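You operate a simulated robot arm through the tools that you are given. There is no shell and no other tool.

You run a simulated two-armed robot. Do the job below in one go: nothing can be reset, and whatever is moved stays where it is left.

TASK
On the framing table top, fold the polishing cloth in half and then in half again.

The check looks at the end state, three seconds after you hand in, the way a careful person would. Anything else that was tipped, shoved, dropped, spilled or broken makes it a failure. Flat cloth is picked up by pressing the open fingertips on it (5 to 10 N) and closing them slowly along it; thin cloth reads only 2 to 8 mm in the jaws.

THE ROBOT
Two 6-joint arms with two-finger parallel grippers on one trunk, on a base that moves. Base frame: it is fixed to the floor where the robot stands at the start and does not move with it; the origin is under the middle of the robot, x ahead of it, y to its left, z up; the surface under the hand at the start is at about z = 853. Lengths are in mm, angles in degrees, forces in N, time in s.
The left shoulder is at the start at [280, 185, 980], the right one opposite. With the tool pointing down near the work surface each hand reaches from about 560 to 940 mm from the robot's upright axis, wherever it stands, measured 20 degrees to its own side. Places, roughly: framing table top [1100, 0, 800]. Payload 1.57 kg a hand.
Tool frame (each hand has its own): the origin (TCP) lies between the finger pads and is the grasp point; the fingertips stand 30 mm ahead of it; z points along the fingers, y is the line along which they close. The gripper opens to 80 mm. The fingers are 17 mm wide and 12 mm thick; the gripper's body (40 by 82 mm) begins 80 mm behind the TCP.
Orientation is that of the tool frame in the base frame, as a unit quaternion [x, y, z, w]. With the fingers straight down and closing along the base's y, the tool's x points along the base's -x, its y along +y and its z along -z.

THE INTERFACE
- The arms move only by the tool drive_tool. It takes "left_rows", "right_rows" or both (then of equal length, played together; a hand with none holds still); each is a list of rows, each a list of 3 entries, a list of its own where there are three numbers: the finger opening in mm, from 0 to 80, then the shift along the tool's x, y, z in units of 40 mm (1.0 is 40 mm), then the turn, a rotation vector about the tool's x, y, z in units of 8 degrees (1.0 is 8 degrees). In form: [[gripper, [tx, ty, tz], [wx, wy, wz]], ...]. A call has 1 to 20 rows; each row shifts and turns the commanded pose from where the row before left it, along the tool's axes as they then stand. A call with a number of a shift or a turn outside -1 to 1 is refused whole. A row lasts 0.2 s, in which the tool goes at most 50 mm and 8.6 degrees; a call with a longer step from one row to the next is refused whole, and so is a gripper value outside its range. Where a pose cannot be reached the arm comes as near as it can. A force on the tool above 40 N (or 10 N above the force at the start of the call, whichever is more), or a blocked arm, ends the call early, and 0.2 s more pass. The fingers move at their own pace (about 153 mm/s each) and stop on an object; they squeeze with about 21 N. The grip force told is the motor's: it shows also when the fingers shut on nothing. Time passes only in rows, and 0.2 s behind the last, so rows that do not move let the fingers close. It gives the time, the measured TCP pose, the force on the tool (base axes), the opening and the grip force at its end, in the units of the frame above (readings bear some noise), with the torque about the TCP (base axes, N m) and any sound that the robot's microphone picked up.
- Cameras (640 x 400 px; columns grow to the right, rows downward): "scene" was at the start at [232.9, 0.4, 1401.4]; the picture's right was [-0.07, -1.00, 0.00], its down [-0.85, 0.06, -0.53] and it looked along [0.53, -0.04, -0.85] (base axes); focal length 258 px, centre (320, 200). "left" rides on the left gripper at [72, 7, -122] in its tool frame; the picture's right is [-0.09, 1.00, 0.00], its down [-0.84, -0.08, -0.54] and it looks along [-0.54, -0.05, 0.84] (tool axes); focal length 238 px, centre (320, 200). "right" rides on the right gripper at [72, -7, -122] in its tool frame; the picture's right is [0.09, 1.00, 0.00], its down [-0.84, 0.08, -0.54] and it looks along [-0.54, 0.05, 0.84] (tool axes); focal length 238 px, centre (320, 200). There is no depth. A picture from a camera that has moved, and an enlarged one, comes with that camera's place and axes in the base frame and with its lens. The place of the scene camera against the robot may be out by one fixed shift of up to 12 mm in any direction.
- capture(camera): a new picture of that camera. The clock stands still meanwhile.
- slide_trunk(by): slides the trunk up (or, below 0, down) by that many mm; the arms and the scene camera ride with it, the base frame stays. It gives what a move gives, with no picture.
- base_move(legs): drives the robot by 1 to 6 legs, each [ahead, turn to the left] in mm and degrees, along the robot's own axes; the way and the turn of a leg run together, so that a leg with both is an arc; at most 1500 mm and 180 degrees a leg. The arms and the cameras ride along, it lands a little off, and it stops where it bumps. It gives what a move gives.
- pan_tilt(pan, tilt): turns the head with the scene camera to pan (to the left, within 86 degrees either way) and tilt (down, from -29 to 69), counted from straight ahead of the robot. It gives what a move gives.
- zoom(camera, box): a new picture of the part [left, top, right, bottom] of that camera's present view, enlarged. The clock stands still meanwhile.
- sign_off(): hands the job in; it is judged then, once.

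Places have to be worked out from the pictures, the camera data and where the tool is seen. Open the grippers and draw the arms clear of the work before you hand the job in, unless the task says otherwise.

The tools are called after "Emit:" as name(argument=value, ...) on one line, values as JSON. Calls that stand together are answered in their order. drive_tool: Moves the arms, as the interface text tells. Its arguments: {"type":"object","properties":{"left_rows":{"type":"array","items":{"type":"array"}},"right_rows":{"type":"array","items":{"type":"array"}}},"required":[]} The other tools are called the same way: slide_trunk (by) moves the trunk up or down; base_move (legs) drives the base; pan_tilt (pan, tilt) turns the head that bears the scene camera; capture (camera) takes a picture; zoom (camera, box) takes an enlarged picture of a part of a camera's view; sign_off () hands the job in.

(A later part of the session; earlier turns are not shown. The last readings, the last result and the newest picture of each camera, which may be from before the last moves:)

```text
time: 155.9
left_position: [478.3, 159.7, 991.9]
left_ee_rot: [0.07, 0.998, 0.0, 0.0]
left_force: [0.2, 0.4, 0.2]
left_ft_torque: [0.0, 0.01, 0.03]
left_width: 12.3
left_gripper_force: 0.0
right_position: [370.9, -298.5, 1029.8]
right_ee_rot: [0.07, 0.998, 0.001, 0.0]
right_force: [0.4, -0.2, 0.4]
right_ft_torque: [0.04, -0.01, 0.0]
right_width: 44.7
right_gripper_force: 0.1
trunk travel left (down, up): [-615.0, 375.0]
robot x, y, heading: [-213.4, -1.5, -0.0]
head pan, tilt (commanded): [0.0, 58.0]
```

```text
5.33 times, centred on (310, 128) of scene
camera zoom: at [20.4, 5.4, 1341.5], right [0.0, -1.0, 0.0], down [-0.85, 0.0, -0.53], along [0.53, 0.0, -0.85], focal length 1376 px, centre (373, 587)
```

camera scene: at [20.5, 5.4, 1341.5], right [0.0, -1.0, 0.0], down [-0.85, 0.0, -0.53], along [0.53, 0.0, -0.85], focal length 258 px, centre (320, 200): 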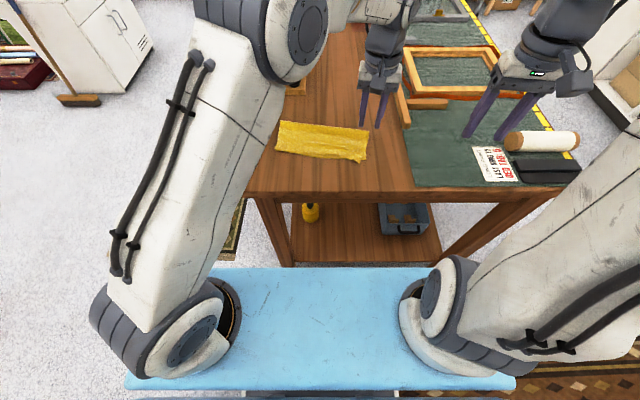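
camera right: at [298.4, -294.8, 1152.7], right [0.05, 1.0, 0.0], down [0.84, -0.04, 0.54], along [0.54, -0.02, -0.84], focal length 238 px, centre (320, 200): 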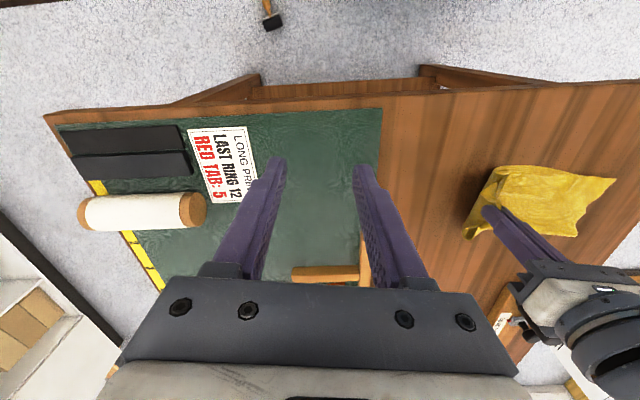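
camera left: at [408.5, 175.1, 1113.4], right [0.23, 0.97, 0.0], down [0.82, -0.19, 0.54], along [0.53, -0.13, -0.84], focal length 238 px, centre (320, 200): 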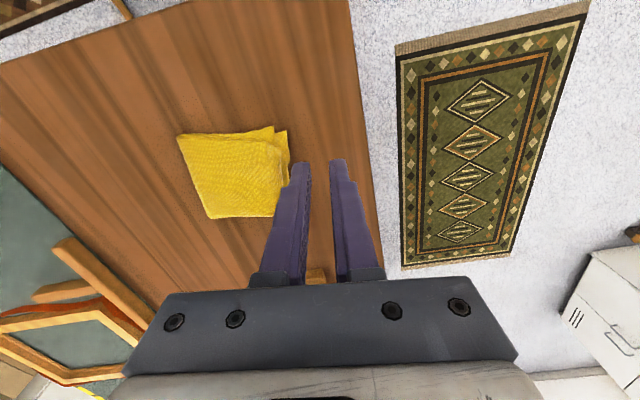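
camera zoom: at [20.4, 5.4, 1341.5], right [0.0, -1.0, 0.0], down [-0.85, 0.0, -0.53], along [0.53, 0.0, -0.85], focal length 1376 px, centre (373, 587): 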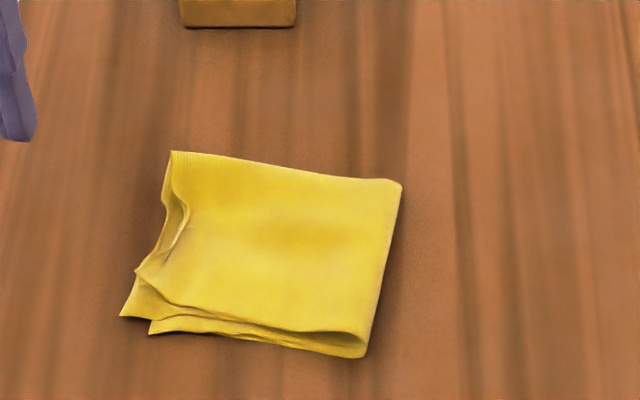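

Emit:
zoom(camera="left", box=[160, 110, 320, 235])

Emit:
zoom(camera="right", box=[480, 140, 640, 260])

```text
3.20 times, centred on (240, 172) of left
camera zoom: at [408.5, 175.1, 1113.4], right [0.23, 0.97, 0.0], down [0.82, -0.19, 0.54], along [0.53, -0.13, -0.84], focal length 763 px, centre (576, 288)
```

zoom: 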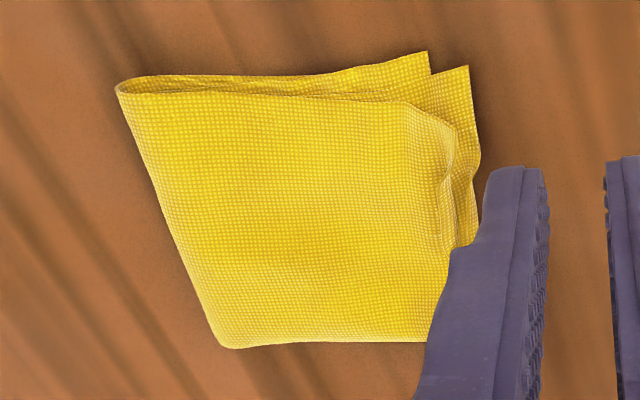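

```text
3.33 times, centred on (560, 200) of right
camera zoom: at [298.4, -294.8, 1152.7], right [0.05, 1.0, 0.0], down [0.84, -0.04, 0.54], along [0.54, -0.02, -0.84], focal length 794 px, centre (-480, 200)
```

zoom: 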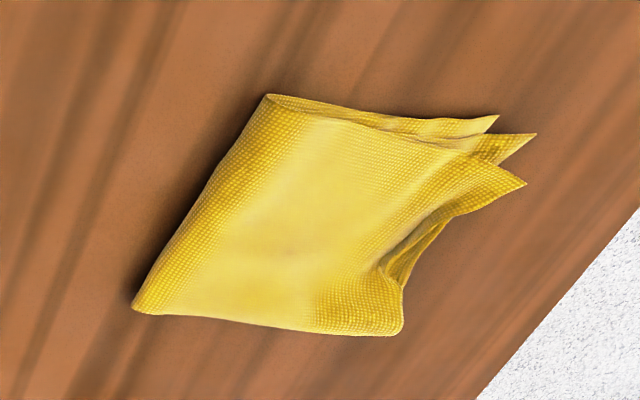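

The cloth is now folded in half and in half again, lying flat on the table top. Next I want to put back the tool I knocked down: I'll back the base 250 mm (both hands are high and clear) and look at it on the floor.

Emit:
base_move(legs=[[-250, 0]])

Emit:
capture(camera="right")

Emit:
pan_tilt(pan=-40, tilt=55)

Emit:
capture(camera="scene")

```text
time: 157.8
left_position: [227.8, 156.8, 992.2]
left_ee_rot: [0.071, 0.997, -0.001, -0.001]
left_force: [-0.3, -0.4, -0.4]
left_ft_torque: [0.0, 0.02, 0.01]
left_width: 12.2
left_gripper_force: 0.1
right_position: [118.9, -299.4, 1028.9]
right_ee_rot: [0.071, 0.997, 0.0, 0.001]
right_force: [-0.1, 0.3, 0.3]
right_ft_torque: [0.0, -0.02, -0.04]
right_width: 45.2
right_gripper_force: 0.1
trunk travel left (down, up): [-615.0, 375.0]
robot x, y, heading: [-459.9, -0.3, -0.2]
head pan, tilt (commanded): [0.0, 58.0]
```

```text
taken
camera right: at [46.1, -295.9, 1152.6], right [0.05, 1.0, 0.0], down [0.84, -0.04, 0.54], along [0.54, -0.03, -0.84], focal length 238 px, centre (320, 200)
```

right: 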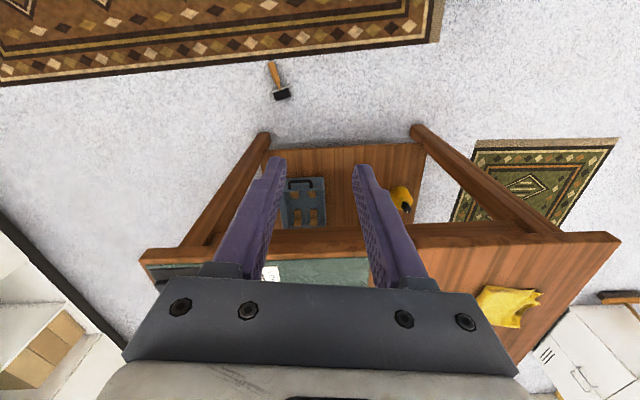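

```text
time: 158.8
left_position: [227.5, 158.1, 991.8]
left_ee_rot: [0.071, 0.998, -0.001, 0.0]
left_force: [0.2, -0.5, -0.1]
left_ft_torque: [0.01, 0.0, -0.04]
left_width: 11.9
left_gripper_force: 0.1
right_position: [116.7, -300.6, 1029.3]
right_ee_rot: [0.071, 0.997, 0.0, -0.001]
right_force: [-0.4, 0.0, 1.1]
right_ft_torque: [-0.03, -0.01, 0.05]
right_width: 44.8
right_gripper_force: 0.1
trunk travel left (down, up): [-615.0, 375.0]
robot x, y, heading: [-466.7, -0.8, 0.2]
head pan, tilt (commanded): [-40.0, 55.0]
```

```text
taken
camera scene: at [-245.0, -41.4, 1345.2], right [-0.64, -0.77, 0.0], down [-0.63, 0.53, -0.57], along [0.44, -0.37, -0.82], focal length 258 px, centre (320, 200)
```

scene: 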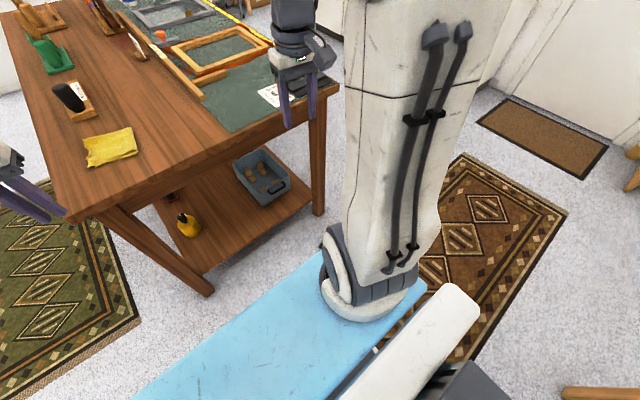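

I can see it: head at about (212, −480), handle end at about (88, −506), lying on the floor. Zooming in to understand its shape and orientation.

Emit:
zoom(camera="right", box=[230, 40, 330, 115])

Emit:
pan_tilt(pan=-75, tilt=60)

Emit:
capture(camera="scene")

```text
5.33 times, centred on (280, 78) of right
camera zoom: at [45.9, -296.0, 1152.7], right [0.05, 1.0, 0.0], down [0.84, -0.04, 0.54], along [0.54, -0.03, -0.84], focal length 1271 px, centre (533, 853)
```

zoom: 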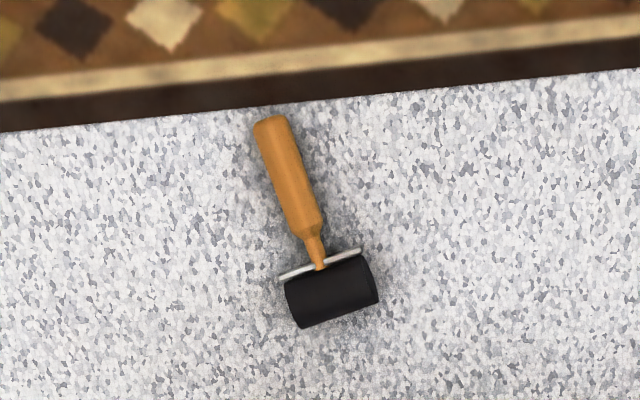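

```text
time: 159.8
left_position: [227.8, 158.2, 992.4]
left_ee_rot: [0.071, 0.997, -0.001, 0.001]
left_force: [-0.5, -0.5, 0.7]
left_ft_torque: [-0.01, -0.01, 0.03]
left_width: 12.1
left_gripper_force: 0.0
right_position: [117.5, -300.5, 1030.8]
right_ee_rot: [0.071, 0.997, 0.0, 0.0]
right_force: [0.0, -0.1, 0.3]
right_ft_torque: [0.03, 0.01, 0.01]
right_width: 44.9
right_gripper_force: 0.1
trunk travel left (down, up): [-615.0, 375.0]
robot x, y, heading: [-466.4, -1.5, 0.1]
head pan, tilt (commanded): [-75.0, 60.0]
```

```text
taken
camera scene: at [-282.9, -59.5, 1339.2], right [-0.97, -0.26, 0.0], down [-0.22, 0.84, -0.5], along [0.13, -0.48, -0.87], focal length 258 px, centre (320, 200)
```

scene: 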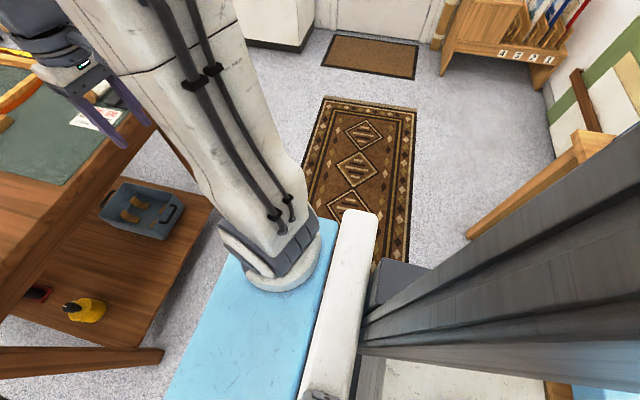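

It is a rubber brayer: roller at (214, −475), handle running to (89, −508), about 15° off the x-axis; originally it stood upright with the roller axis along x near (465, −283). I'll try to pick it up with the right hand: first move above the handle middle (131, −496) and turn the jaws across it.

Emit:
drive_tool(right_rows=[[60, [-0.169, -0.8, 0], [0, 0, 0]], [60, [-0.169, -0.8, 0], [0, 0, 0]], [60, [-0.169, -0.8, 0], [0, 0, 0]], [60, [-0.169, -0.8, 0], [0, 0, 0]], [60, [-0.169, -0.8, 0], [0, 0, 0]], [60, [-0.169, -0.8, 0], [0, 0, 0]], [60, [0, 0, 0], [0, 0, -0.977]], [60, [0, 0, 0], [0, 0, -0.977]], [60, [0, 0, 0], [0, 0, -0.977]], [60, [0, 0, 0], [0, 0, 0]]])

Emit:
capture(camera="right")

Emit:
pan_tilt(pan=-35, tilt=62)

Emit:
capture(camera="scene")

```text
time: 162.0
left_position: [228.1, 158.1, 992.6]
left_ee_rot: [0.07, 0.998, -0.001, -0.001]
left_force: [-0.4, 0.5, 0.1]
left_ft_torque: [-0.01, 0.01, 0.03]
left_width: 11.9
left_gripper_force: 0.0
right_position: [132.2, -496.7, 1030.1]
right_ee_rot: [-0.135, 0.991, 0.0, -0.001]
right_force: [-0.3, -1.1, -0.3]
right_ft_torque: [0.01, -0.05, -0.03]
right_width: 59.7
right_gripper_force: 0.1
trunk travel left (down, up): [-615.0, 375.0]
robot x, y, heading: [-466.3, -1.1, -0.1]
head pan, tilt (commanded): [-75.0, 60.0]
```

```text
taken
camera right: at [64.2, -521.0, 1152.5], right [-0.35, 0.94, 0.0], down [0.79, 0.3, 0.54], along [0.51, 0.19, -0.84], focal length 238 px, centre (320, 200)
```

right: 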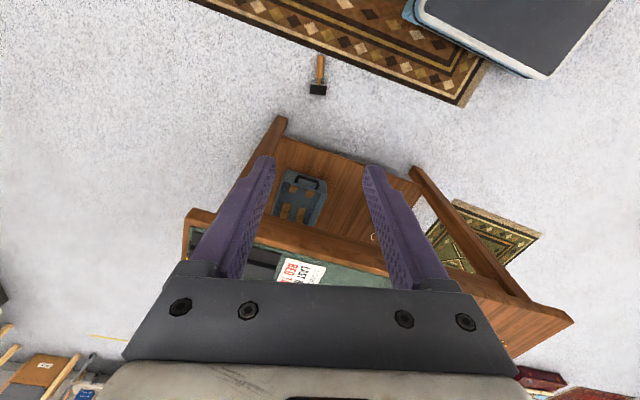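

```text
time: 163.1
left_position: [228.5, 157.8, 990.7]
left_ee_rot: [0.071, 0.997, -0.001, 0.0]
left_force: [0.0, 0.0, 0.1]
left_ft_torque: [0.0, -0.01, 0.0]
left_width: 12.0
left_gripper_force: 0.1
right_position: [130.8, -496.4, 1030.3]
right_ee_rot: [-0.134, 0.991, 0.0, 0.0]
right_force: [-0.1, -0.4, -0.7]
right_ft_torque: [0.02, -0.02, 0.0]
right_width: 59.9
right_gripper_force: 0.0
trunk travel left (down, up): [-615.0, 375.0]
robot x, y, heading: [-469.3, -1.7, 0.0]
head pan, tilt (commanded): [-35.0, 62.0]
```

```text
taken
camera scene: at [-247.6, -32.1, 1336.9], right [-0.57, -0.82, 0.0], down [-0.72, 0.51, -0.47], along [0.38, -0.27, -0.88], focal length 258 px, centre (320, 200)
```

scene: 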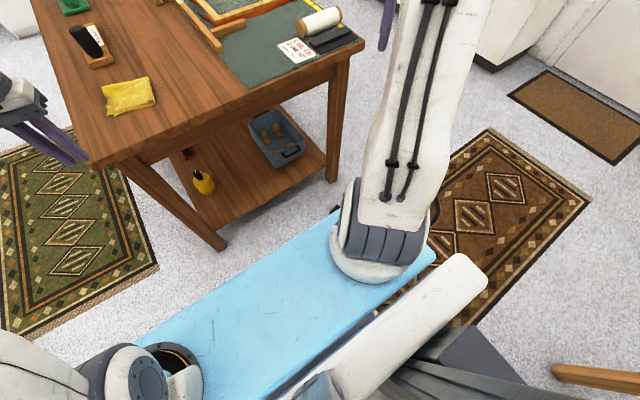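

The jaws are lined up across the handle. The space around is free (robot base ends at y≈−280, x≈−120), so I'll lower the trunk 560 mm.

Emit:
slide_trunk(by=-560)

Emit:
capture(camera="right")

Emit:
capture(camera="scene")

```text
refused: -560 is not a number from -400 to 400
```

```text
taken
camera right: at [64.2, -520.8, 1152.5], right [-0.35, 0.94, 0.0], down [0.79, 0.3, 0.54], along [0.51, 0.19, -0.84], focal length 238 px, centre (320, 200)
```

right: 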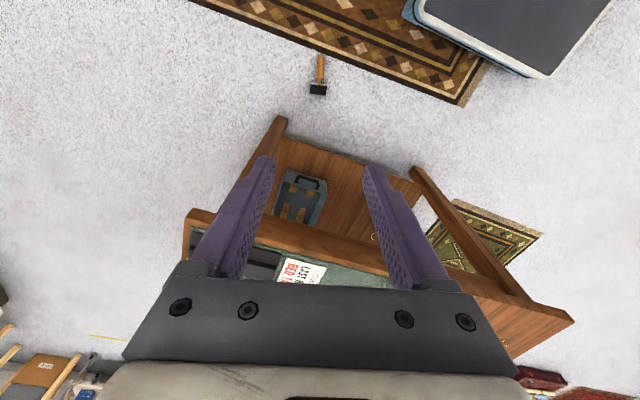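

```text
taken
camera scene: at [-247.6, -32.1, 1336.9], right [-0.57, -0.82, 0.0], down [-0.72, 0.51, -0.47], along [0.38, -0.27, -0.88], focal length 258 px, centre (320, 200)
```

scene: 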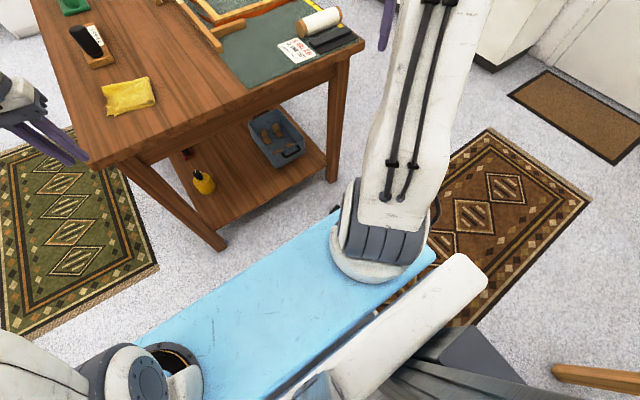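

The slide is limited to 400 mm per call; I'll lower 400 first and check.

Emit:
slide_trunk(by=-400)

Emit:
capture(camera="right")

Emit:
capture(camera="scene")

```text
time: 166.9
left_position: [227.2, 158.5, 591.3]
left_ee_rot: [0.071, 0.997, -0.001, 0.0]
left_force: [-0.3, -0.4, 0.1]
left_ft_torque: [0.0, -0.02, -0.01]
left_width: 12.0
left_gripper_force: 0.0
right_position: [131.5, -496.1, 630.3]
right_ee_rot: [-0.135, 0.991, 0.0, 0.0]
right_force: [0.1, 0.3, -0.3]
right_ft_torque: [-0.03, -0.02, 0.01]
right_width: 59.9
right_gripper_force: 0.1
trunk travel left (down, up): [-215.0, 775.0]
robot x, y, heading: [-463.4, -0.0, 0.1]
head pan, tilt (commanded): [-35.0, 62.0]
```

```text
taken
camera right: at [64.1, -520.8, 752.5], right [-0.35, 0.94, 0.0], down [0.79, 0.3, 0.54], along [0.51, 0.19, -0.84], focal length 238 px, centre (320, 200)
```

right: 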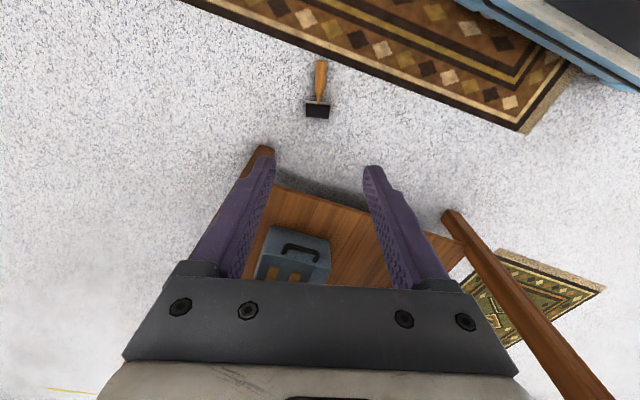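

```text
taken
camera scene: at [-247.6, -32.0, 936.9], right [-0.57, -0.82, 0.0], down [-0.72, 0.51, -0.47], along [0.38, -0.27, -0.88], focal length 258 px, centre (320, 200)
```

scene: 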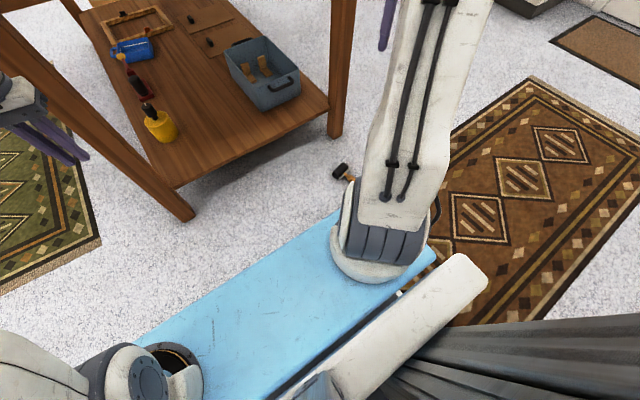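

The brayer handle is centred between the jaws (axis ≈15°, middle at (132, −498)). I'll lower the trunk another 200 mm and then lower the right hand toward the floor.

Emit:
slide_trunk(by=-200)

Emit:
drive_tool(right_rows=[[60, [0, -0.05, 0.8], [0, 0, 0]], [60, [0, 0, 0.9], [0, 0, 0]], [60, [0, 0, 0.9], [0, 0, 0]], [60, [0, 0, 0.9], [0, 0, 0]], [60, [0, 0, 0.9], [0, 0, 0]], [60, [0, 0, 0.9], [0, 0, 0]], [60, [0, 0, 0], [0, 0, 0]]])

Emit:
capture(camera="right")

Emit:
capture(camera="scene")

```text
time: 169.1
left_position: [227.6, 157.8, 391.6]
left_ee_rot: [0.07, 0.998, -0.001, 0.0]
left_force: [-0.1, 0.0, 0.1]
left_ft_torque: [0.0, 0.02, 0.02]
left_width: 12.1
left_gripper_force: 0.0
right_position: [129.8, -495.2, 430.3]
right_ee_rot: [-0.133, 0.991, 0.0, 0.0]
right_force: [0.3, 0.7, 0.5]
right_ft_torque: [-0.02, 0.03, 0.04]
right_width: 59.9
right_gripper_force: 0.0
trunk travel left (down, up): [-15.0, 975.0]
robot x, y, heading: [-464.3, -1.6, 0.1]
head pan, tilt (commanded): [-35.0, 62.0]
```

```text
time: 170.7
left_position: [228.2, 158.2, 392.0]
left_ee_rot: [0.07, 0.998, 0.0, 0.0]
left_force: [-1.0, 0.5, 0.9]
left_ft_torque: [-0.05, -0.01, 0.0]
left_width: 11.7
left_gripper_force: 0.1
right_position: [131.2, -498.0, 219.6]
right_ee_rot: [-0.135, 0.991, 0.0, -0.001]
right_force: [0.3, -0.1, -0.1]
right_ft_torque: [0.03, -0.03, 0.01]
right_width: 60.1
right_gripper_force: 0.1
trunk travel left (down, up): [-15.0, 975.0]
robot x, y, heading: [-464.8, -4.0, -0.2]
head pan, tilt (commanded): [-35.0, 62.0]
```

```text
taken
camera right: at [64.2, -522.7, 340.4], right [-0.35, 0.94, 0.0], down [0.79, 0.3, 0.54], along [0.51, 0.19, -0.84], focal length 238 px, centre (320, 200)
```

right: 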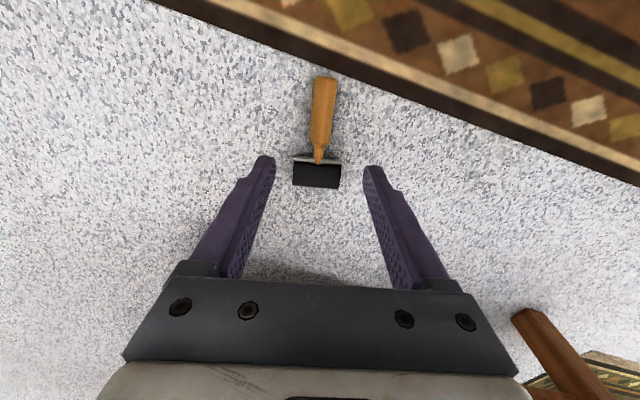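

```text
taken
camera scene: at [-247.6, -32.0, 736.9], right [-0.57, -0.82, 0.0], down [-0.72, 0.51, -0.47], along [0.38, -0.27, -0.88], focal length 258 px, centre (320, 200)
```

scene: 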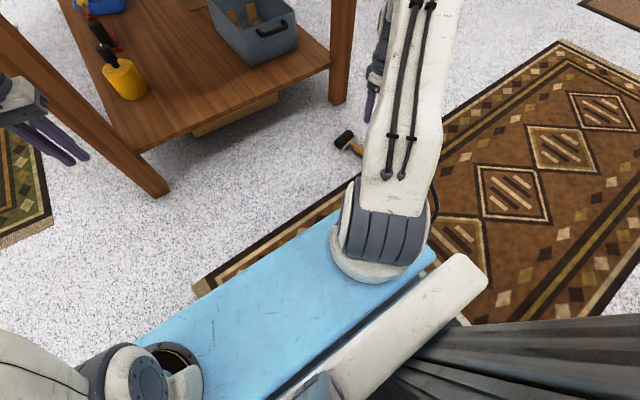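

Well aligned. Lowering the hand further to z≈60.

Emit:
drive_tool(right_rows=[[60, [0, 0, 0.8], [0, 0, 0]], [60, [0, 0, 0.8], [0, 0, 0]], [60, [0, 0, 0.8], [0, 0, 0]], [60, [0, 0, 0.8], [0, 0, 0]], [60, [0, 0, 0.8], [0, 0, 0]], [60, [0, 0, 0], [0, 0, 0]]])

Emit:
capture(camera="right")

```text
time: 172.1
left_position: [227.8, 157.2, 391.3]
left_ee_rot: [0.071, 0.997, -0.001, 0.0]
left_force: [-0.1, 0.4, -1.1]
left_ft_torque: [0.01, 0.0, 0.02]
left_width: 11.8
left_gripper_force: 0.1
right_position: [131.3, -498.0, 58.1]
right_ee_rot: [-0.134, 0.991, 0.0, -0.001]
right_force: [0.4, -0.3, -0.2]
right_ft_torque: [-0.02, 0.0, 0.0]
right_width: 60.1
right_gripper_force: 0.0
trunk travel left (down, up): [-15.0, 975.0]
robot x, y, heading: [-465.7, 1.0, -0.1]
head pan, tilt (commanded): [-35.0, 62.0]
```

```text
taken
camera right: at [64.1, -522.7, 180.7], right [-0.35, 0.94, 0.0], down [0.79, 0.3, 0.54], along [0.51, 0.19, -0.84], focal length 238 px, centre (320, 200)
```

right: 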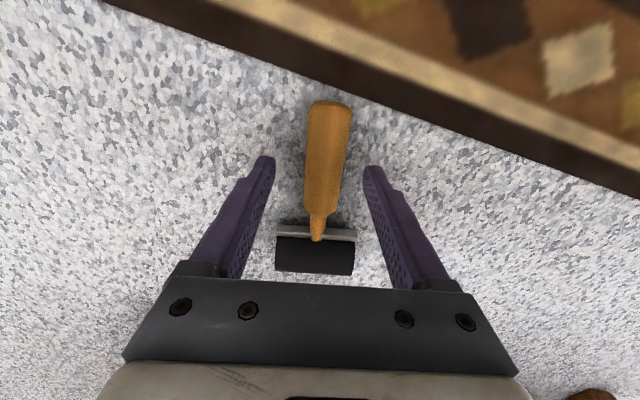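

The handle sits neatly between the jaws. Lowering 22 mm more so the tips are just above the floor, then closing.

Emit:
drive_tool(right_rows=[[60, [0, 0.03, 0.3], [0, 0, 0]], [60, [0, 0, 0.25], [0, 0, 0]], [60, [0, 0, 0], [0, 0, 0]]])

Emit:
drive_tool(right_rows=[[50, [0, 0, 0], [0, 0, 0]], [40, [0, 0, 0], [0, 0, 0]], [34, [0, 0, 0], [0, 0, 0]], [28, [0, 0, 0], [0, 0, 0]], [22, [0, 0, 0], [0, 0, 0]], [16, [0, 0, 0], [0, 0, 0]], [10, [0, 0, 0], [0, 0, 0]], [10, [0, 0, 0], [0, 0, 0]]])

Emit:
capture(camera="right")

```text
time: 172.9
left_position: [226.8, 157.7, 392.5]
left_ee_rot: [0.071, 0.997, -0.001, 0.001]
left_force: [-0.5, 0.0, -0.4]
left_ft_torque: [0.02, 0.03, 0.02]
left_width: 12.1
left_gripper_force: 0.0
right_position: [131.7, -497.1, 35.5]
right_ee_rot: [-0.133, 0.991, 0.0, -0.001]
right_force: [-0.7, 0.5, 0.1]
right_ft_torque: [0.03, 0.03, 0.01]
right_width: 60.0
right_gripper_force: 0.1
trunk travel left (down, up): [-15.0, 975.0]
robot x, y, heading: [-465.8, -1.5, -0.1]
head pan, tilt (commanded): [-35.0, 62.0]
```

```text
time: 174.7
left_position: [227.5, 157.4, 391.6]
left_ee_rot: [0.07, 0.998, -0.002, 0.0]
left_force: [0.4, 0.3, -0.6]
left_ft_torque: [-0.02, 0.01, 0.0]
left_width: 12.2
left_gripper_force: 0.0
right_position: [132.0, -496.4, 36.1]
right_ee_rot: [-0.134, 0.991, -0.001, 0.0]
right_force: [-0.2, 1.8, 1.6]
right_ft_torque: [-0.02, 0.03, 0.07]
right_width: 28.1
right_gripper_force: 21.2
trunk travel left (down, up): [-15.0, 975.0]
robot x, y, heading: [-463.7, -2.6, -0.3]
head pan, tilt (commanded): [-35.0, 62.0]
```

```text
taken
camera right: at [64.4, -521.3, 158.7], right [-0.35, 0.94, 0.0], down [0.79, 0.3, 0.54], along [0.51, 0.19, -0.84], focal length 238 px, centre (320, 200)
```

right: 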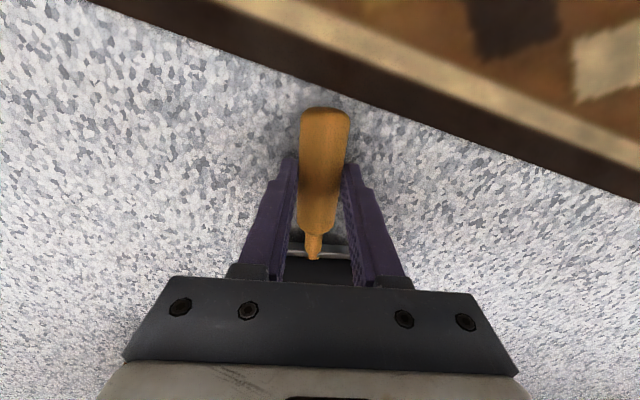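

The handle is gripped (28 mm, 21 N). Lifting 60 mm and checking.

Emit:
drive_tool(right_rows=[[10, [0, 0, -0.3], [0, 0, 0]], [10, [0, 0, -0.5], [0, 0, 0]], [10, [0, 0, -0.7], [0, 0, 0]], [10, [0, 0, 0], [0, 0, 0]]])

Emit:
capture(camera="right")

```text
time: 175.7
left_position: [228.2, 156.3, 390.9]
left_ee_rot: [0.071, 0.997, -0.001, -0.001]
left_force: [-0.1, 0.0, -0.6]
left_ft_torque: [0.03, 0.0, 0.01]
left_width: 11.8
left_gripper_force: 0.2
right_position: [131.1, -496.3, 95.6]
right_ee_rot: [-0.134, 0.991, 0.001, 0.001]
right_force: [-0.3, -0.6, -1.8]
right_ft_torque: [-0.08, 0.09, -0.02]
right_width: 27.4
right_gripper_force: 21.3
trunk travel left (down, up): [-15.0, 975.0]
robot x, y, heading: [-462.8, -1.8, 0.0]
head pan, tilt (commanded): [-35.0, 62.0]
```

```text
taken
camera right: at [64.5, -520.5, 218.6], right [-0.35, 0.94, 0.0], down [0.79, 0.3, 0.54], along [0.51, 0.19, -0.84], focal length 238 px, centre (320, 200)
```

right: 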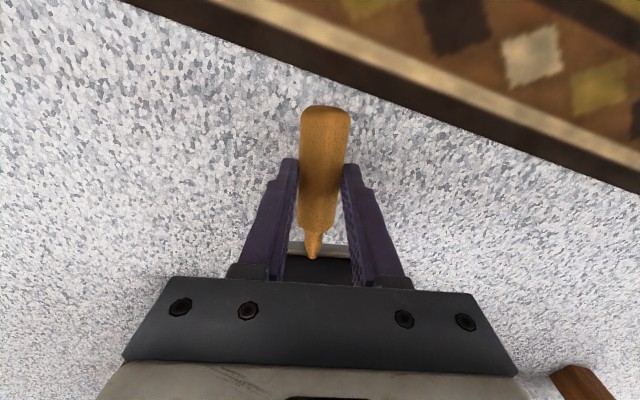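

It holds firmly. Raising the hand a bit and then the trunk back up.

Emit:
drive_tool(right_rows=[[10, [0, 0, -0.8], [0, 0, 0]], [10, [0, 0, -0.8], [0, 0, 0]], [10, [0, 0, -0.8], [0, 0, 0]], [10, [0, 0, -0.8], [0, 0, 0]], [10, [0, 0, -0.8], [0, 0, 0]], [10, [0, 0, -0.8], [0, 0, 0]], [10, [0, 0, 0], [0, 0, 0]]])

Emit:
slide_trunk(by=400)

Emit:
slide_trunk(by=260)

Emit:
capture(camera="right")

```text
time: 177.3
left_position: [227.7, 157.5, 391.9]
left_ee_rot: [0.07, 0.998, -0.002, 0.0]
left_force: [0.4, 0.0, -0.7]
left_ft_torque: [-0.01, -0.01, 0.03]
left_width: 12.0
left_gripper_force: 0.1
right_position: [131.2, -496.1, 290.0]
right_ee_rot: [-0.134, 0.991, 0.0, 0.0]
right_force: [-0.7, -0.9, -1.6]
right_ft_torque: [-0.06, 0.07, -0.08]
right_width: 28.0
right_gripper_force: 20.5
trunk travel left (down, up): [-15.0, 975.0]
robot x, y, heading: [-463.3, 0.8, 0.0]
head pan, tilt (commanded): [-35.0, 62.0]
```

```text
time: 181.1
left_position: [227.1, 158.6, 792.3]
left_ee_rot: [0.07, 0.998, -0.001, 0.0]
left_force: [0.4, -0.9, -0.1]
left_ft_torque: [-0.01, -0.02, 0.01]
left_width: 12.1
left_gripper_force: 0.1
right_position: [132.9, -497.4, 689.1]
right_ee_rot: [-0.134, 0.991, -0.001, 0.0]
right_force: [1.0, 0.1, -1.9]
right_ft_torque: [-0.04, 0.04, -0.04]
right_width: 27.9
right_gripper_force: 21.4
trunk travel left (down, up): [-415.0, 575.0]
robot x, y, heading: [-462.6, -3.9, 0.2]
head pan, tilt (commanded): [-35.0, 62.0]
```

```text
time: 183.8
left_position: [227.4, 157.6, 1053.0]
left_ee_rot: [0.071, 0.998, -0.001, -0.001]
left_force: [0.2, 1.5, -0.9]
left_ft_torque: [0.0, -0.02, 0.04]
left_width: 12.0
left_gripper_force: 0.0
right_position: [131.6, -496.5, 949.4]
right_ee_rot: [-0.134, 0.991, 0.0, 0.0]
right_force: [-0.4, 0.4, -1.7]
right_ft_torque: [0.0, 0.07, 0.02]
right_width: 28.0
right_gripper_force: 21.2
trunk travel left (down, up): [-675.0, 315.0]
robot x, y, heading: [-463.2, 0.6, -0.0]
head pan, tilt (commanded): [-35.0, 62.0]
```

```text
taken
camera right: at [65.2, -521.2, 1071.3], right [-0.35, 0.94, 0.0], down [0.79, 0.3, 0.54], along [0.51, 0.19, -0.84], focal length 238 px, centre (320, 200)
```

right: 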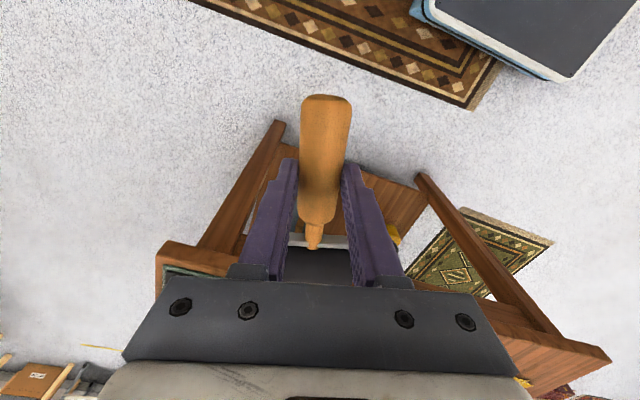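

The brayer is safely up at normal height. Now I'll turn the right hand −105° about the vertical (in free air in front of the table) so the handle points to +y.

Emit:
drive_tool(right_rows=[[10, [0, 0, 0], [0, 0, 0.94]], [10, [0, 0, 0], [0, 0, 0.94]], [10, [0, 0, 0], [0, 0, 0.94]], [10, [0, 0, 0], [0, 0, 0.94]], [10, [0, 0, 0], [0, 0, 0.94]], [10, [0, 0, 0], [0, 0, 0.94]], [10, [0, 0, 0], [0, 0, 0.94]], [10, [0, 0, 0], [0, 0, 0.94]], [10, [0, 0, 0], [0, 0, 0.94]], [10, [0, 0, 0], [0, 0, 0.94]], [10, [0, 0, 0], [0, 0, 0.94]], [10, [0, 0, 0], [0, 0, 0.94]], [10, [0, 0, 0], [0, 0, 0.94]], [10, [0, 0, 0], [0, 0, 0.94]], [10, [0, 0, 0], [0, 0, 0]]])

Emit:
capture(camera="right")

Emit:
capture(camera="scene")

```text
time: 187.0
left_position: [227.4, 158.0, 1051.6]
left_ee_rot: [0.071, 0.998, -0.001, 0.0]
left_force: [-0.3, -0.4, 0.5]
left_ft_torque: [0.0, 0.0, -0.02]
left_width: 12.1
left_gripper_force: 0.1
right_position: [133.1, -496.5, 949.0]
right_ee_rot: [0.707, 0.707, 0.0, 0.0]
right_force: [-0.1, 0.3, -2.1]
right_ft_torque: [0.05, 0.03, -0.06]
right_width: 27.7
right_gripper_force: 20.9
trunk travel left (down, up): [-675.0, 315.0]
robot x, y, heading: [-465.2, -1.9, -0.1]
head pan, tilt (commanded): [-35.0, 62.0]
```

```text
taken
camera right: at [126.1, -423.8, 1071.0], right [1.0, 0.09, 0.0], down [0.08, -0.84, 0.54], along [0.05, -0.54, -0.84], focal length 238 px, centre (320, 200)
```

right: 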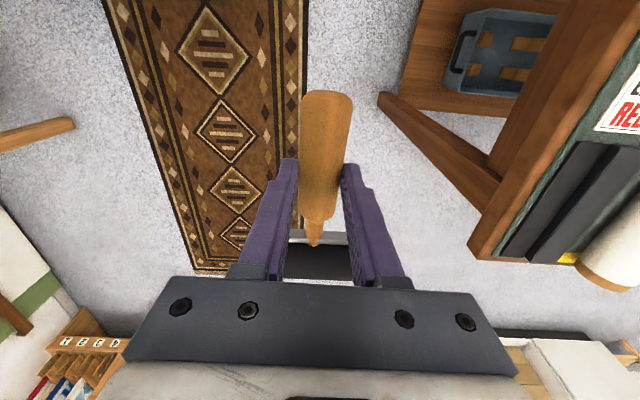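

```text
taken
camera scene: at [-247.5, -32.1, 1396.8], right [-0.57, -0.82, 0.0], down [-0.72, 0.51, -0.47], along [0.38, -0.27, -0.88], focal length 258 px, centre (320, 200)
```

scene: 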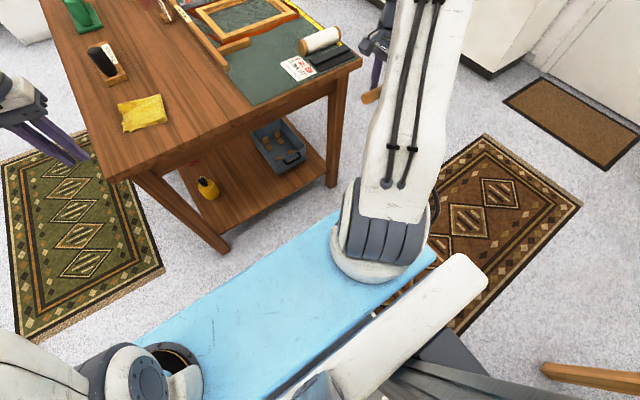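

The yaw succeeded. The roller hangs ~15–19° low in the grip, so about 72° of roll should set the handle upright. I'll roll the hand (fingers toward +y) by 64° first and look.

Emit:
drive_tool(right_rows=[[10, [0, 0, 0], [0, 1, 0]], [10, [0, 0, 0], [0, 1, 0]], [10, [0, 0, 0], [0, 1, 0]], [10, [0, 0, 0], [0, 1, 0]], [10, [0, 0, 0], [0, 1, 0]], [10, [0, 0, 0], [0, 1, 0]], [10, [0, 0, 0], [0, 1, 0]], [10, [0, 0, 0], [0, 1, 0]], [10, [0, 0, 0], [0, 0, 0]]])

Emit:
capture(camera="right")

Emit:
capture(camera="left")

Emit:
capture(camera="scene")

```text
time: 189.0
left_position: [228.6, 157.8, 1051.9]
left_ee_rot: [0.07, 0.998, -0.001, 0.0]
left_force: [0.7, -0.1, 0.5]
left_ft_torque: [-0.01, -0.02, 0.02]
left_width: 12.0
left_gripper_force: 0.0
right_position: [126.5, -482.1, 945.2]
right_ee_rot: [0.6, 0.599, 0.376, -0.374]
right_force: [-0.4, 0.1, -1.1]
right_ft_torque: [0.03, -0.07, -0.02]
right_width: 27.8
right_gripper_force: 21.0
right hand out of reach, approached as far as the arm can: row 8
trunk travel left (down, up): [-675.0, 315.0]
robot x, y, heading: [-466.9, -3.1, -0.2]
head pan, tilt (commanded): [-35.0, 62.0]
```

```text
taken
camera right: at [119.9, -559.4, 1063.6], right [1.0, 0.04, 0.08], down [0.08, -0.85, -0.51], along [0.05, 0.52, -0.85], focal length 238 px, centre (320, 200)
```

right: 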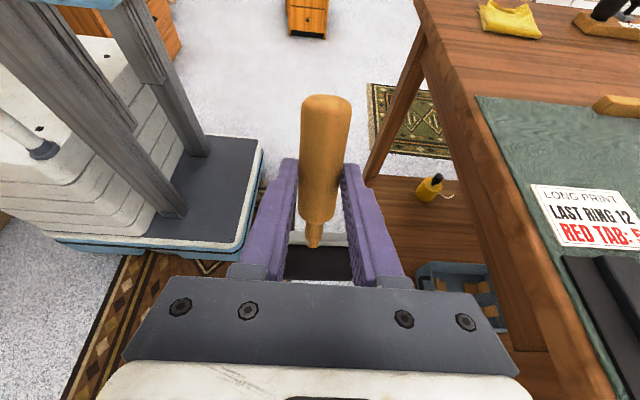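

```text
taken
camera left: at [157.5, 173.9, 1173.3], right [0.23, 0.97, 0.0], down [0.82, -0.19, 0.54], along [0.53, -0.13, -0.84], focal length 238 px, centre (320, 200)
```

left: 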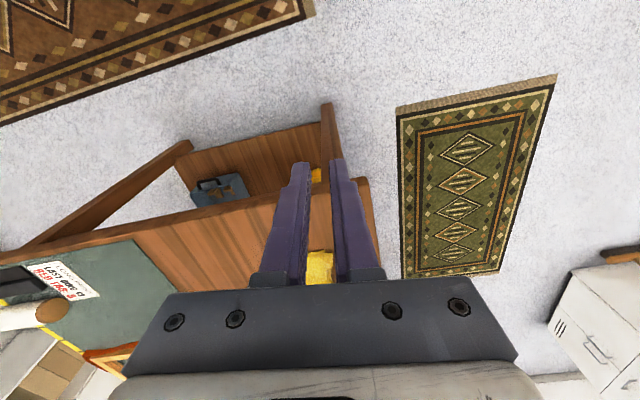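

```text
taken
camera scene: at [-247.5, -32.1, 1396.8], right [-0.57, -0.82, 0.0], down [-0.72, 0.51, -0.47], along [0.38, -0.27, -0.88], focal length 258 px, centre (320, 200)
```

scene: 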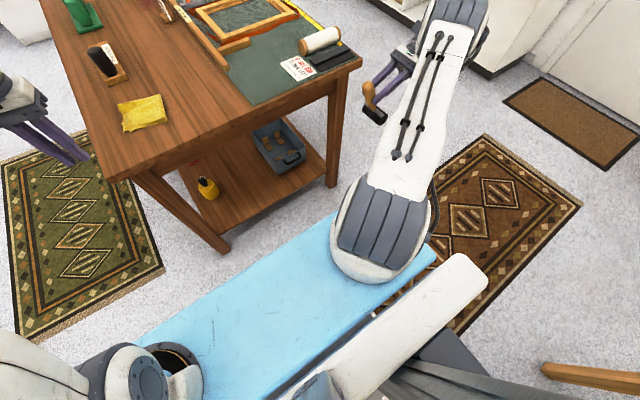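

Emit:
zoom(camera="scene", box=[330, 50, 430, 140])

Emit:
pan_tilt(pan=-40, tilt=35)

Emit:
capture(camera="scene")

```text
4.44 times, centred on (380, 95) of scene
camera zoom: at [-247.5, -32.1, 1396.8], right [-0.57, -0.82, 0.0], down [-0.72, 0.51, -0.47], along [0.38, -0.27, -0.88], focal length 1147 px, centre (53, 667)
```

zoom: 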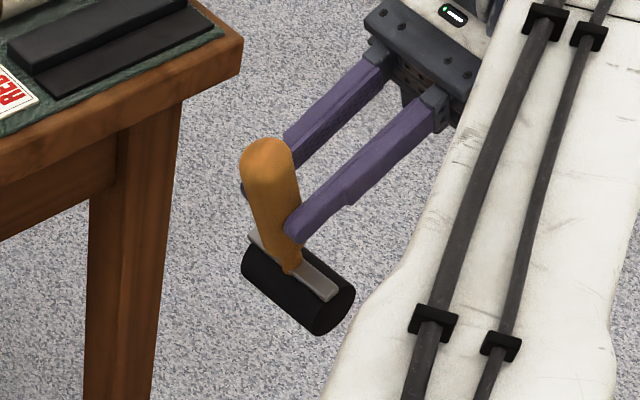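

```text
time: 189.9
left_position: [229.0, 156.3, 1051.8]
left_ee_rot: [0.07, 0.998, -0.001, 0.0]
left_force: [0.6, -0.9, 0.3]
left_ft_torque: [-0.01, -0.02, 0.01]
left_width: 11.8
left_gripper_force: 0.0
right_position: [127.4, -482.8, 944.4]
right_ee_rot: [0.6, 0.6, 0.374, -0.374]
right_force: [0.3, 0.5, -1.9]
right_ft_torque: [-0.01, -0.08, 0.02]
right_width: 27.8
right_gripper_force: 20.9
trunk travel left (down, up): [-675.0, 315.0]
robot x, y, heading: [-465.9, -1.8, 0.3]
head pan, tilt (commanded): [-40.0, 35.0]
```

```text
taken
camera scene: at [-232.7, -51.8, 1433.3], right [-0.64, -0.77, 0.0], down [-0.44, 0.37, -0.82], along [0.63, -0.53, -0.57], focal length 258 px, centre (320, 200)
```

scene: 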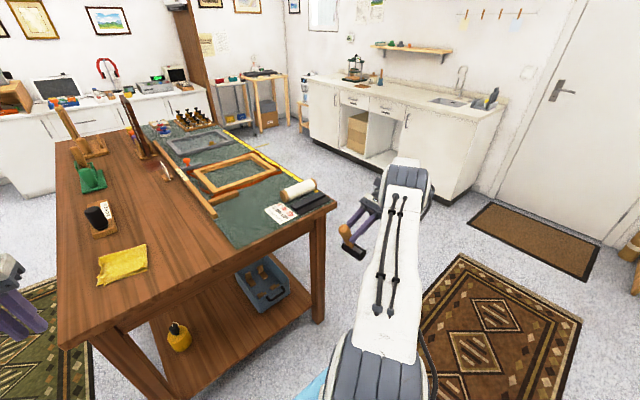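

The handle now leans about 22° toward +y from vertical, so I need ~22° more roll. That needs a closer hand position, so I'll move to about (215, −300, 960) (still in front of the table) and roll further there.

Emit:
drive_tool(right_rows=[[10, [0.334, 0.314, 0.564], [0, 0, 0]], [10, [0.334, 0.314, 0.564], [0, 0, 0]], [10, [0.334, 0.314, 0.564], [0, 0, 0]], [10, [0.334, 0.314, 0.564], [0, 0, 0]], [10, [0.334, 0.314, 0.564], [0, 0, 0]], [10, [0.334, 0.314, 0.564], [0, 0, 0]], [10, [0.334, 0.314, 0.564], [0, 0, 0]], [10, [0, 0, 0], [0, 1, 0]], [10, [0, 0, 0], [0, 1, 0]], [10, [0, 0, 0], [0, 0, 0]]])

Emit:
pan_tilt(pan=-25, tilt=45)

Emit:
capture(camera="scene")

Emit:
capture(camera="right")

```text
time: 192.1
left_position: [227.1, 157.3, 1051.6]
left_ee_rot: [0.071, 0.998, 0.0, -0.001]
left_force: [-0.9, -0.3, 0.8]
left_ft_torque: [0.02, 0.02, 0.0]
left_width: 12.0
left_gripper_force: 0.1
right_position: [215.9, -299.3, 959.4]
right_ee_rot: [0.541, 0.542, 0.455, -0.455]
right_force: [1.7, -0.7, -2.1]
right_ft_torque: [-0.03, -0.06, -0.04]
right_width: 27.7
right_gripper_force: 21.2
trunk travel left (down, up): [-675.0, 315.0]
robot x, y, heading: [-465.6, -1.5, 0.2]
head pan, tilt (commanded): [-40.0, 35.0]
```

```text
time: 192.9
left_position: [227.7, 157.7, 1052.4]
left_ee_rot: [0.071, 0.997, -0.001, 0.0]
left_force: [0.0, 1.0, 0.5]
left_ft_torque: [-0.01, 0.0, 0.02]
left_width: 12.3
left_gripper_force: 0.1
right_position: [213.7, -298.8, 958.8]
right_ee_rot: [0.541, 0.542, 0.454, -0.455]
right_force: [0.2, 0.6, -1.1]
right_ft_torque: [-0.01, -0.01, -0.03]
right_width: 27.5
right_gripper_force: 21.5
trunk travel left (down, up): [-675.0, 315.0]
robot x, y, heading: [-468.1, 0.7, -0.1]
head pan, tilt (commanded): [-25.0, 45.0]
```

```text
taken
camera scene: at [-226.5, -29.6, 1418.6], right [-0.42, -0.91, 0.0], down [-0.64, 0.3, -0.71], along [0.64, -0.3, -0.71], focal length 258 px, centre (320, 200)
```

scene: 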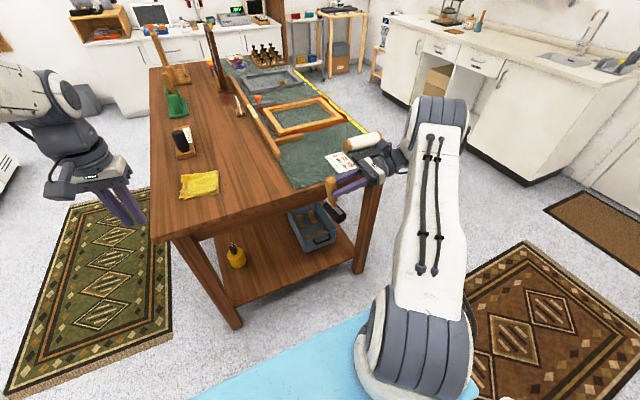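

```text
taken
camera right: at [208.4, -405.9, 1052.1], right [1.0, 0.02, 0.09], down [0.08, -0.68, -0.73], along [0.05, 0.73, -0.68], focal length 238 px, centre (320, 200)
```

right: 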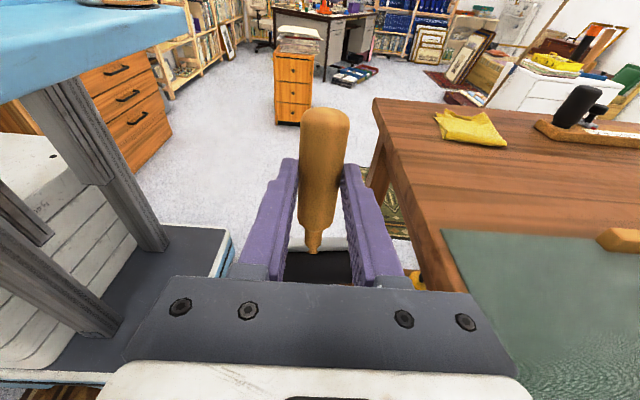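

80° of roll is reached. Zooming to measure how vertical the handle is.

Emit:
zoom(camera="scene", box=[290, 140, 420, 240])

```text
4.00 times, centred on (355, 190) of scene
camera zoom: at [-226.5, -29.6, 1418.6], right [-0.42, -0.91, 0.0], down [-0.64, 0.3, -0.71], along [0.64, -0.3, -0.71], focal length 1032 px, centre (180, 240)
```

zoom: 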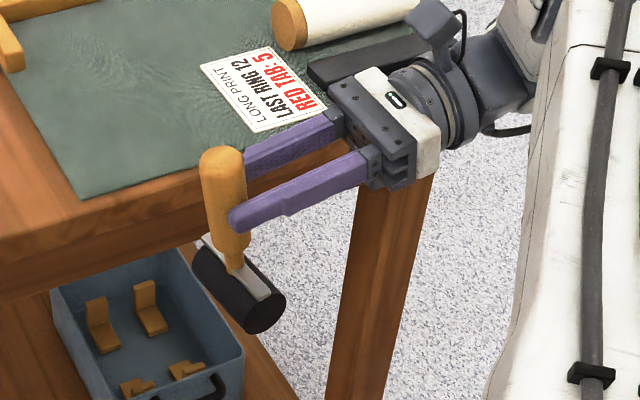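

The handle leans ≈8° toward +y and ≈2° toward −x; its bottom is currently at about table height. I'll raise the hand 70 mm, correct the roll by +8° (and 2° about the finger axis), then re-check.

Emit:
drive_tool(right_rows=[[10, [0.575, 0, -0.1], [0, 0, 0]], [10, [0.575, 0, -0.1], [0, 0, 0]], [10, [0.575, 0, -0.1], [0, 0, 0]], [10, [0, 0, 0], [0, 1, 0]], [10, [0, 0, 0], [0, 0, 0.22]], [10, [0, 0, 0], [0, 0, 0]]])

Emit:
zoom(camera="scene", box=[290, 110, 420, 220])

Emit:
capture(camera="right")

```text
time: 194.3
left_position: [227.2, 157.9, 1051.4]
left_ee_rot: [0.07, 0.998, -0.001, -0.001]
left_force: [0.4, 0.5, -0.1]
left_ft_torque: [0.0, -0.02, 0.0]
left_width: 12.1
left_gripper_force: 0.0
right_position: [215.0, -298.9, 1030.2]
right_ee_rot: [0.517, 0.5, 0.484, -0.498]
right_force: [-0.6, -0.1, -1.5]
right_ft_torque: [-0.05, 0.11, 0.09]
right_width: 27.2
right_gripper_force: 21.2
trunk travel left (down, up): [-675.0, 315.0]
robot x, y, heading: [-463.7, 1.3, -0.1]
head pan, tilt (commanded): [-25.0, 45.0]
```

```text
3.64 times, centred on (355, 165) of scene
camera zoom: at [-226.4, -29.6, 1418.6], right [-0.42, -0.91, 0.0], down [-0.64, 0.3, -0.71], along [0.64, -0.3, -0.71], focal length 938 px, centre (193, 327)
```

zoom: 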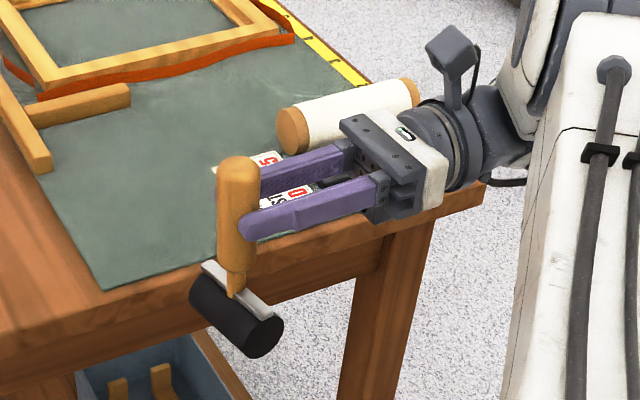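

```text
taken
camera right: at [210.9, -417.3, 1106.7], right [1.0, 0.0, 0.06], down [0.05, -0.57, -0.82], along [0.03, 0.82, -0.57], focal length 238 px, centre (320, 200)
```

right: 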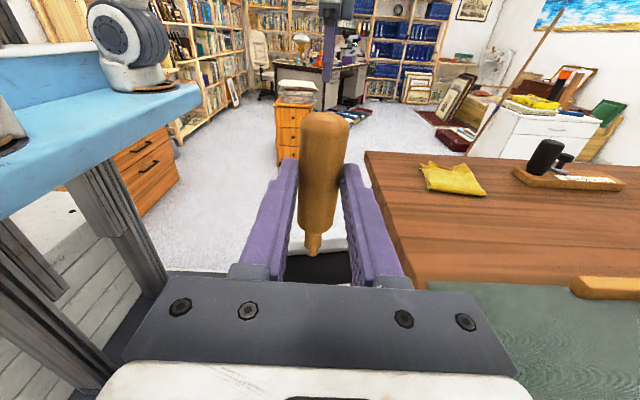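

The handle is now vertical within ~2°. The roller axis looks yawed ≈15–18° from x, so I'll yaw the hand −14° and re-measure.

Emit:
drive_tool(right_rows=[[10, [0, 0, 0], [-0.9, 0, 0]], [10, [0, 0, 0], [-0.9, 0, 0]], [10, [0, 0, 0], [0, 0, 0]]])

Emit:
zoom(camera="scene", box=[290, 130, 390, 220])

```text
time: 195.1
left_position: [228.3, 158.1, 1051.0]
left_ee_rot: [0.071, 0.997, -0.001, 0.0]
left_force: [-0.1, -0.4, 0.8]
left_ft_torque: [0.0, 0.0, 0.0]
left_width: 12.1
left_gripper_force: 0.2
right_position: [213.7, -298.4, 1030.3]
right_ee_rot: [0.576, 0.435, 0.543, -0.429]
right_force: [1.2, 0.2, -2.5]
right_ft_torque: [-0.07, -0.01, 0.02]
right_width: 27.6
right_gripper_force: 21.1
trunk travel left (down, up): [-675.0, 315.0]
robot x, y, heading: [-464.5, -2.5, 0.1]
head pan, tilt (commanded): [-25.0, 45.0]
```

```text
4.44 times, centred on (340, 175) of scene
camera zoom: at [-226.6, -29.5, 1418.6], right [-0.42, -0.91, 0.0], down [-0.64, 0.3, -0.71], along [0.64, -0.3, -0.71], focal length 1147 px, centre (231, 311)
```

zoom: 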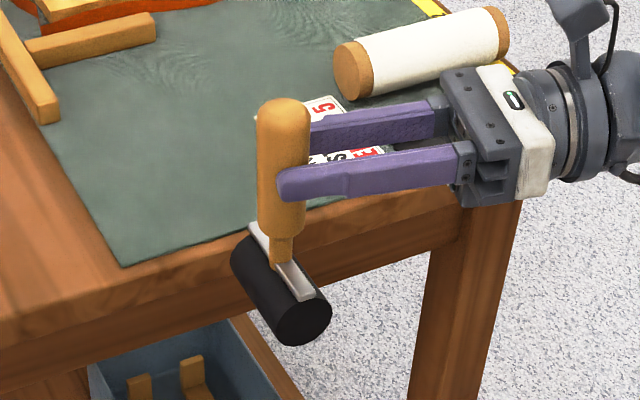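

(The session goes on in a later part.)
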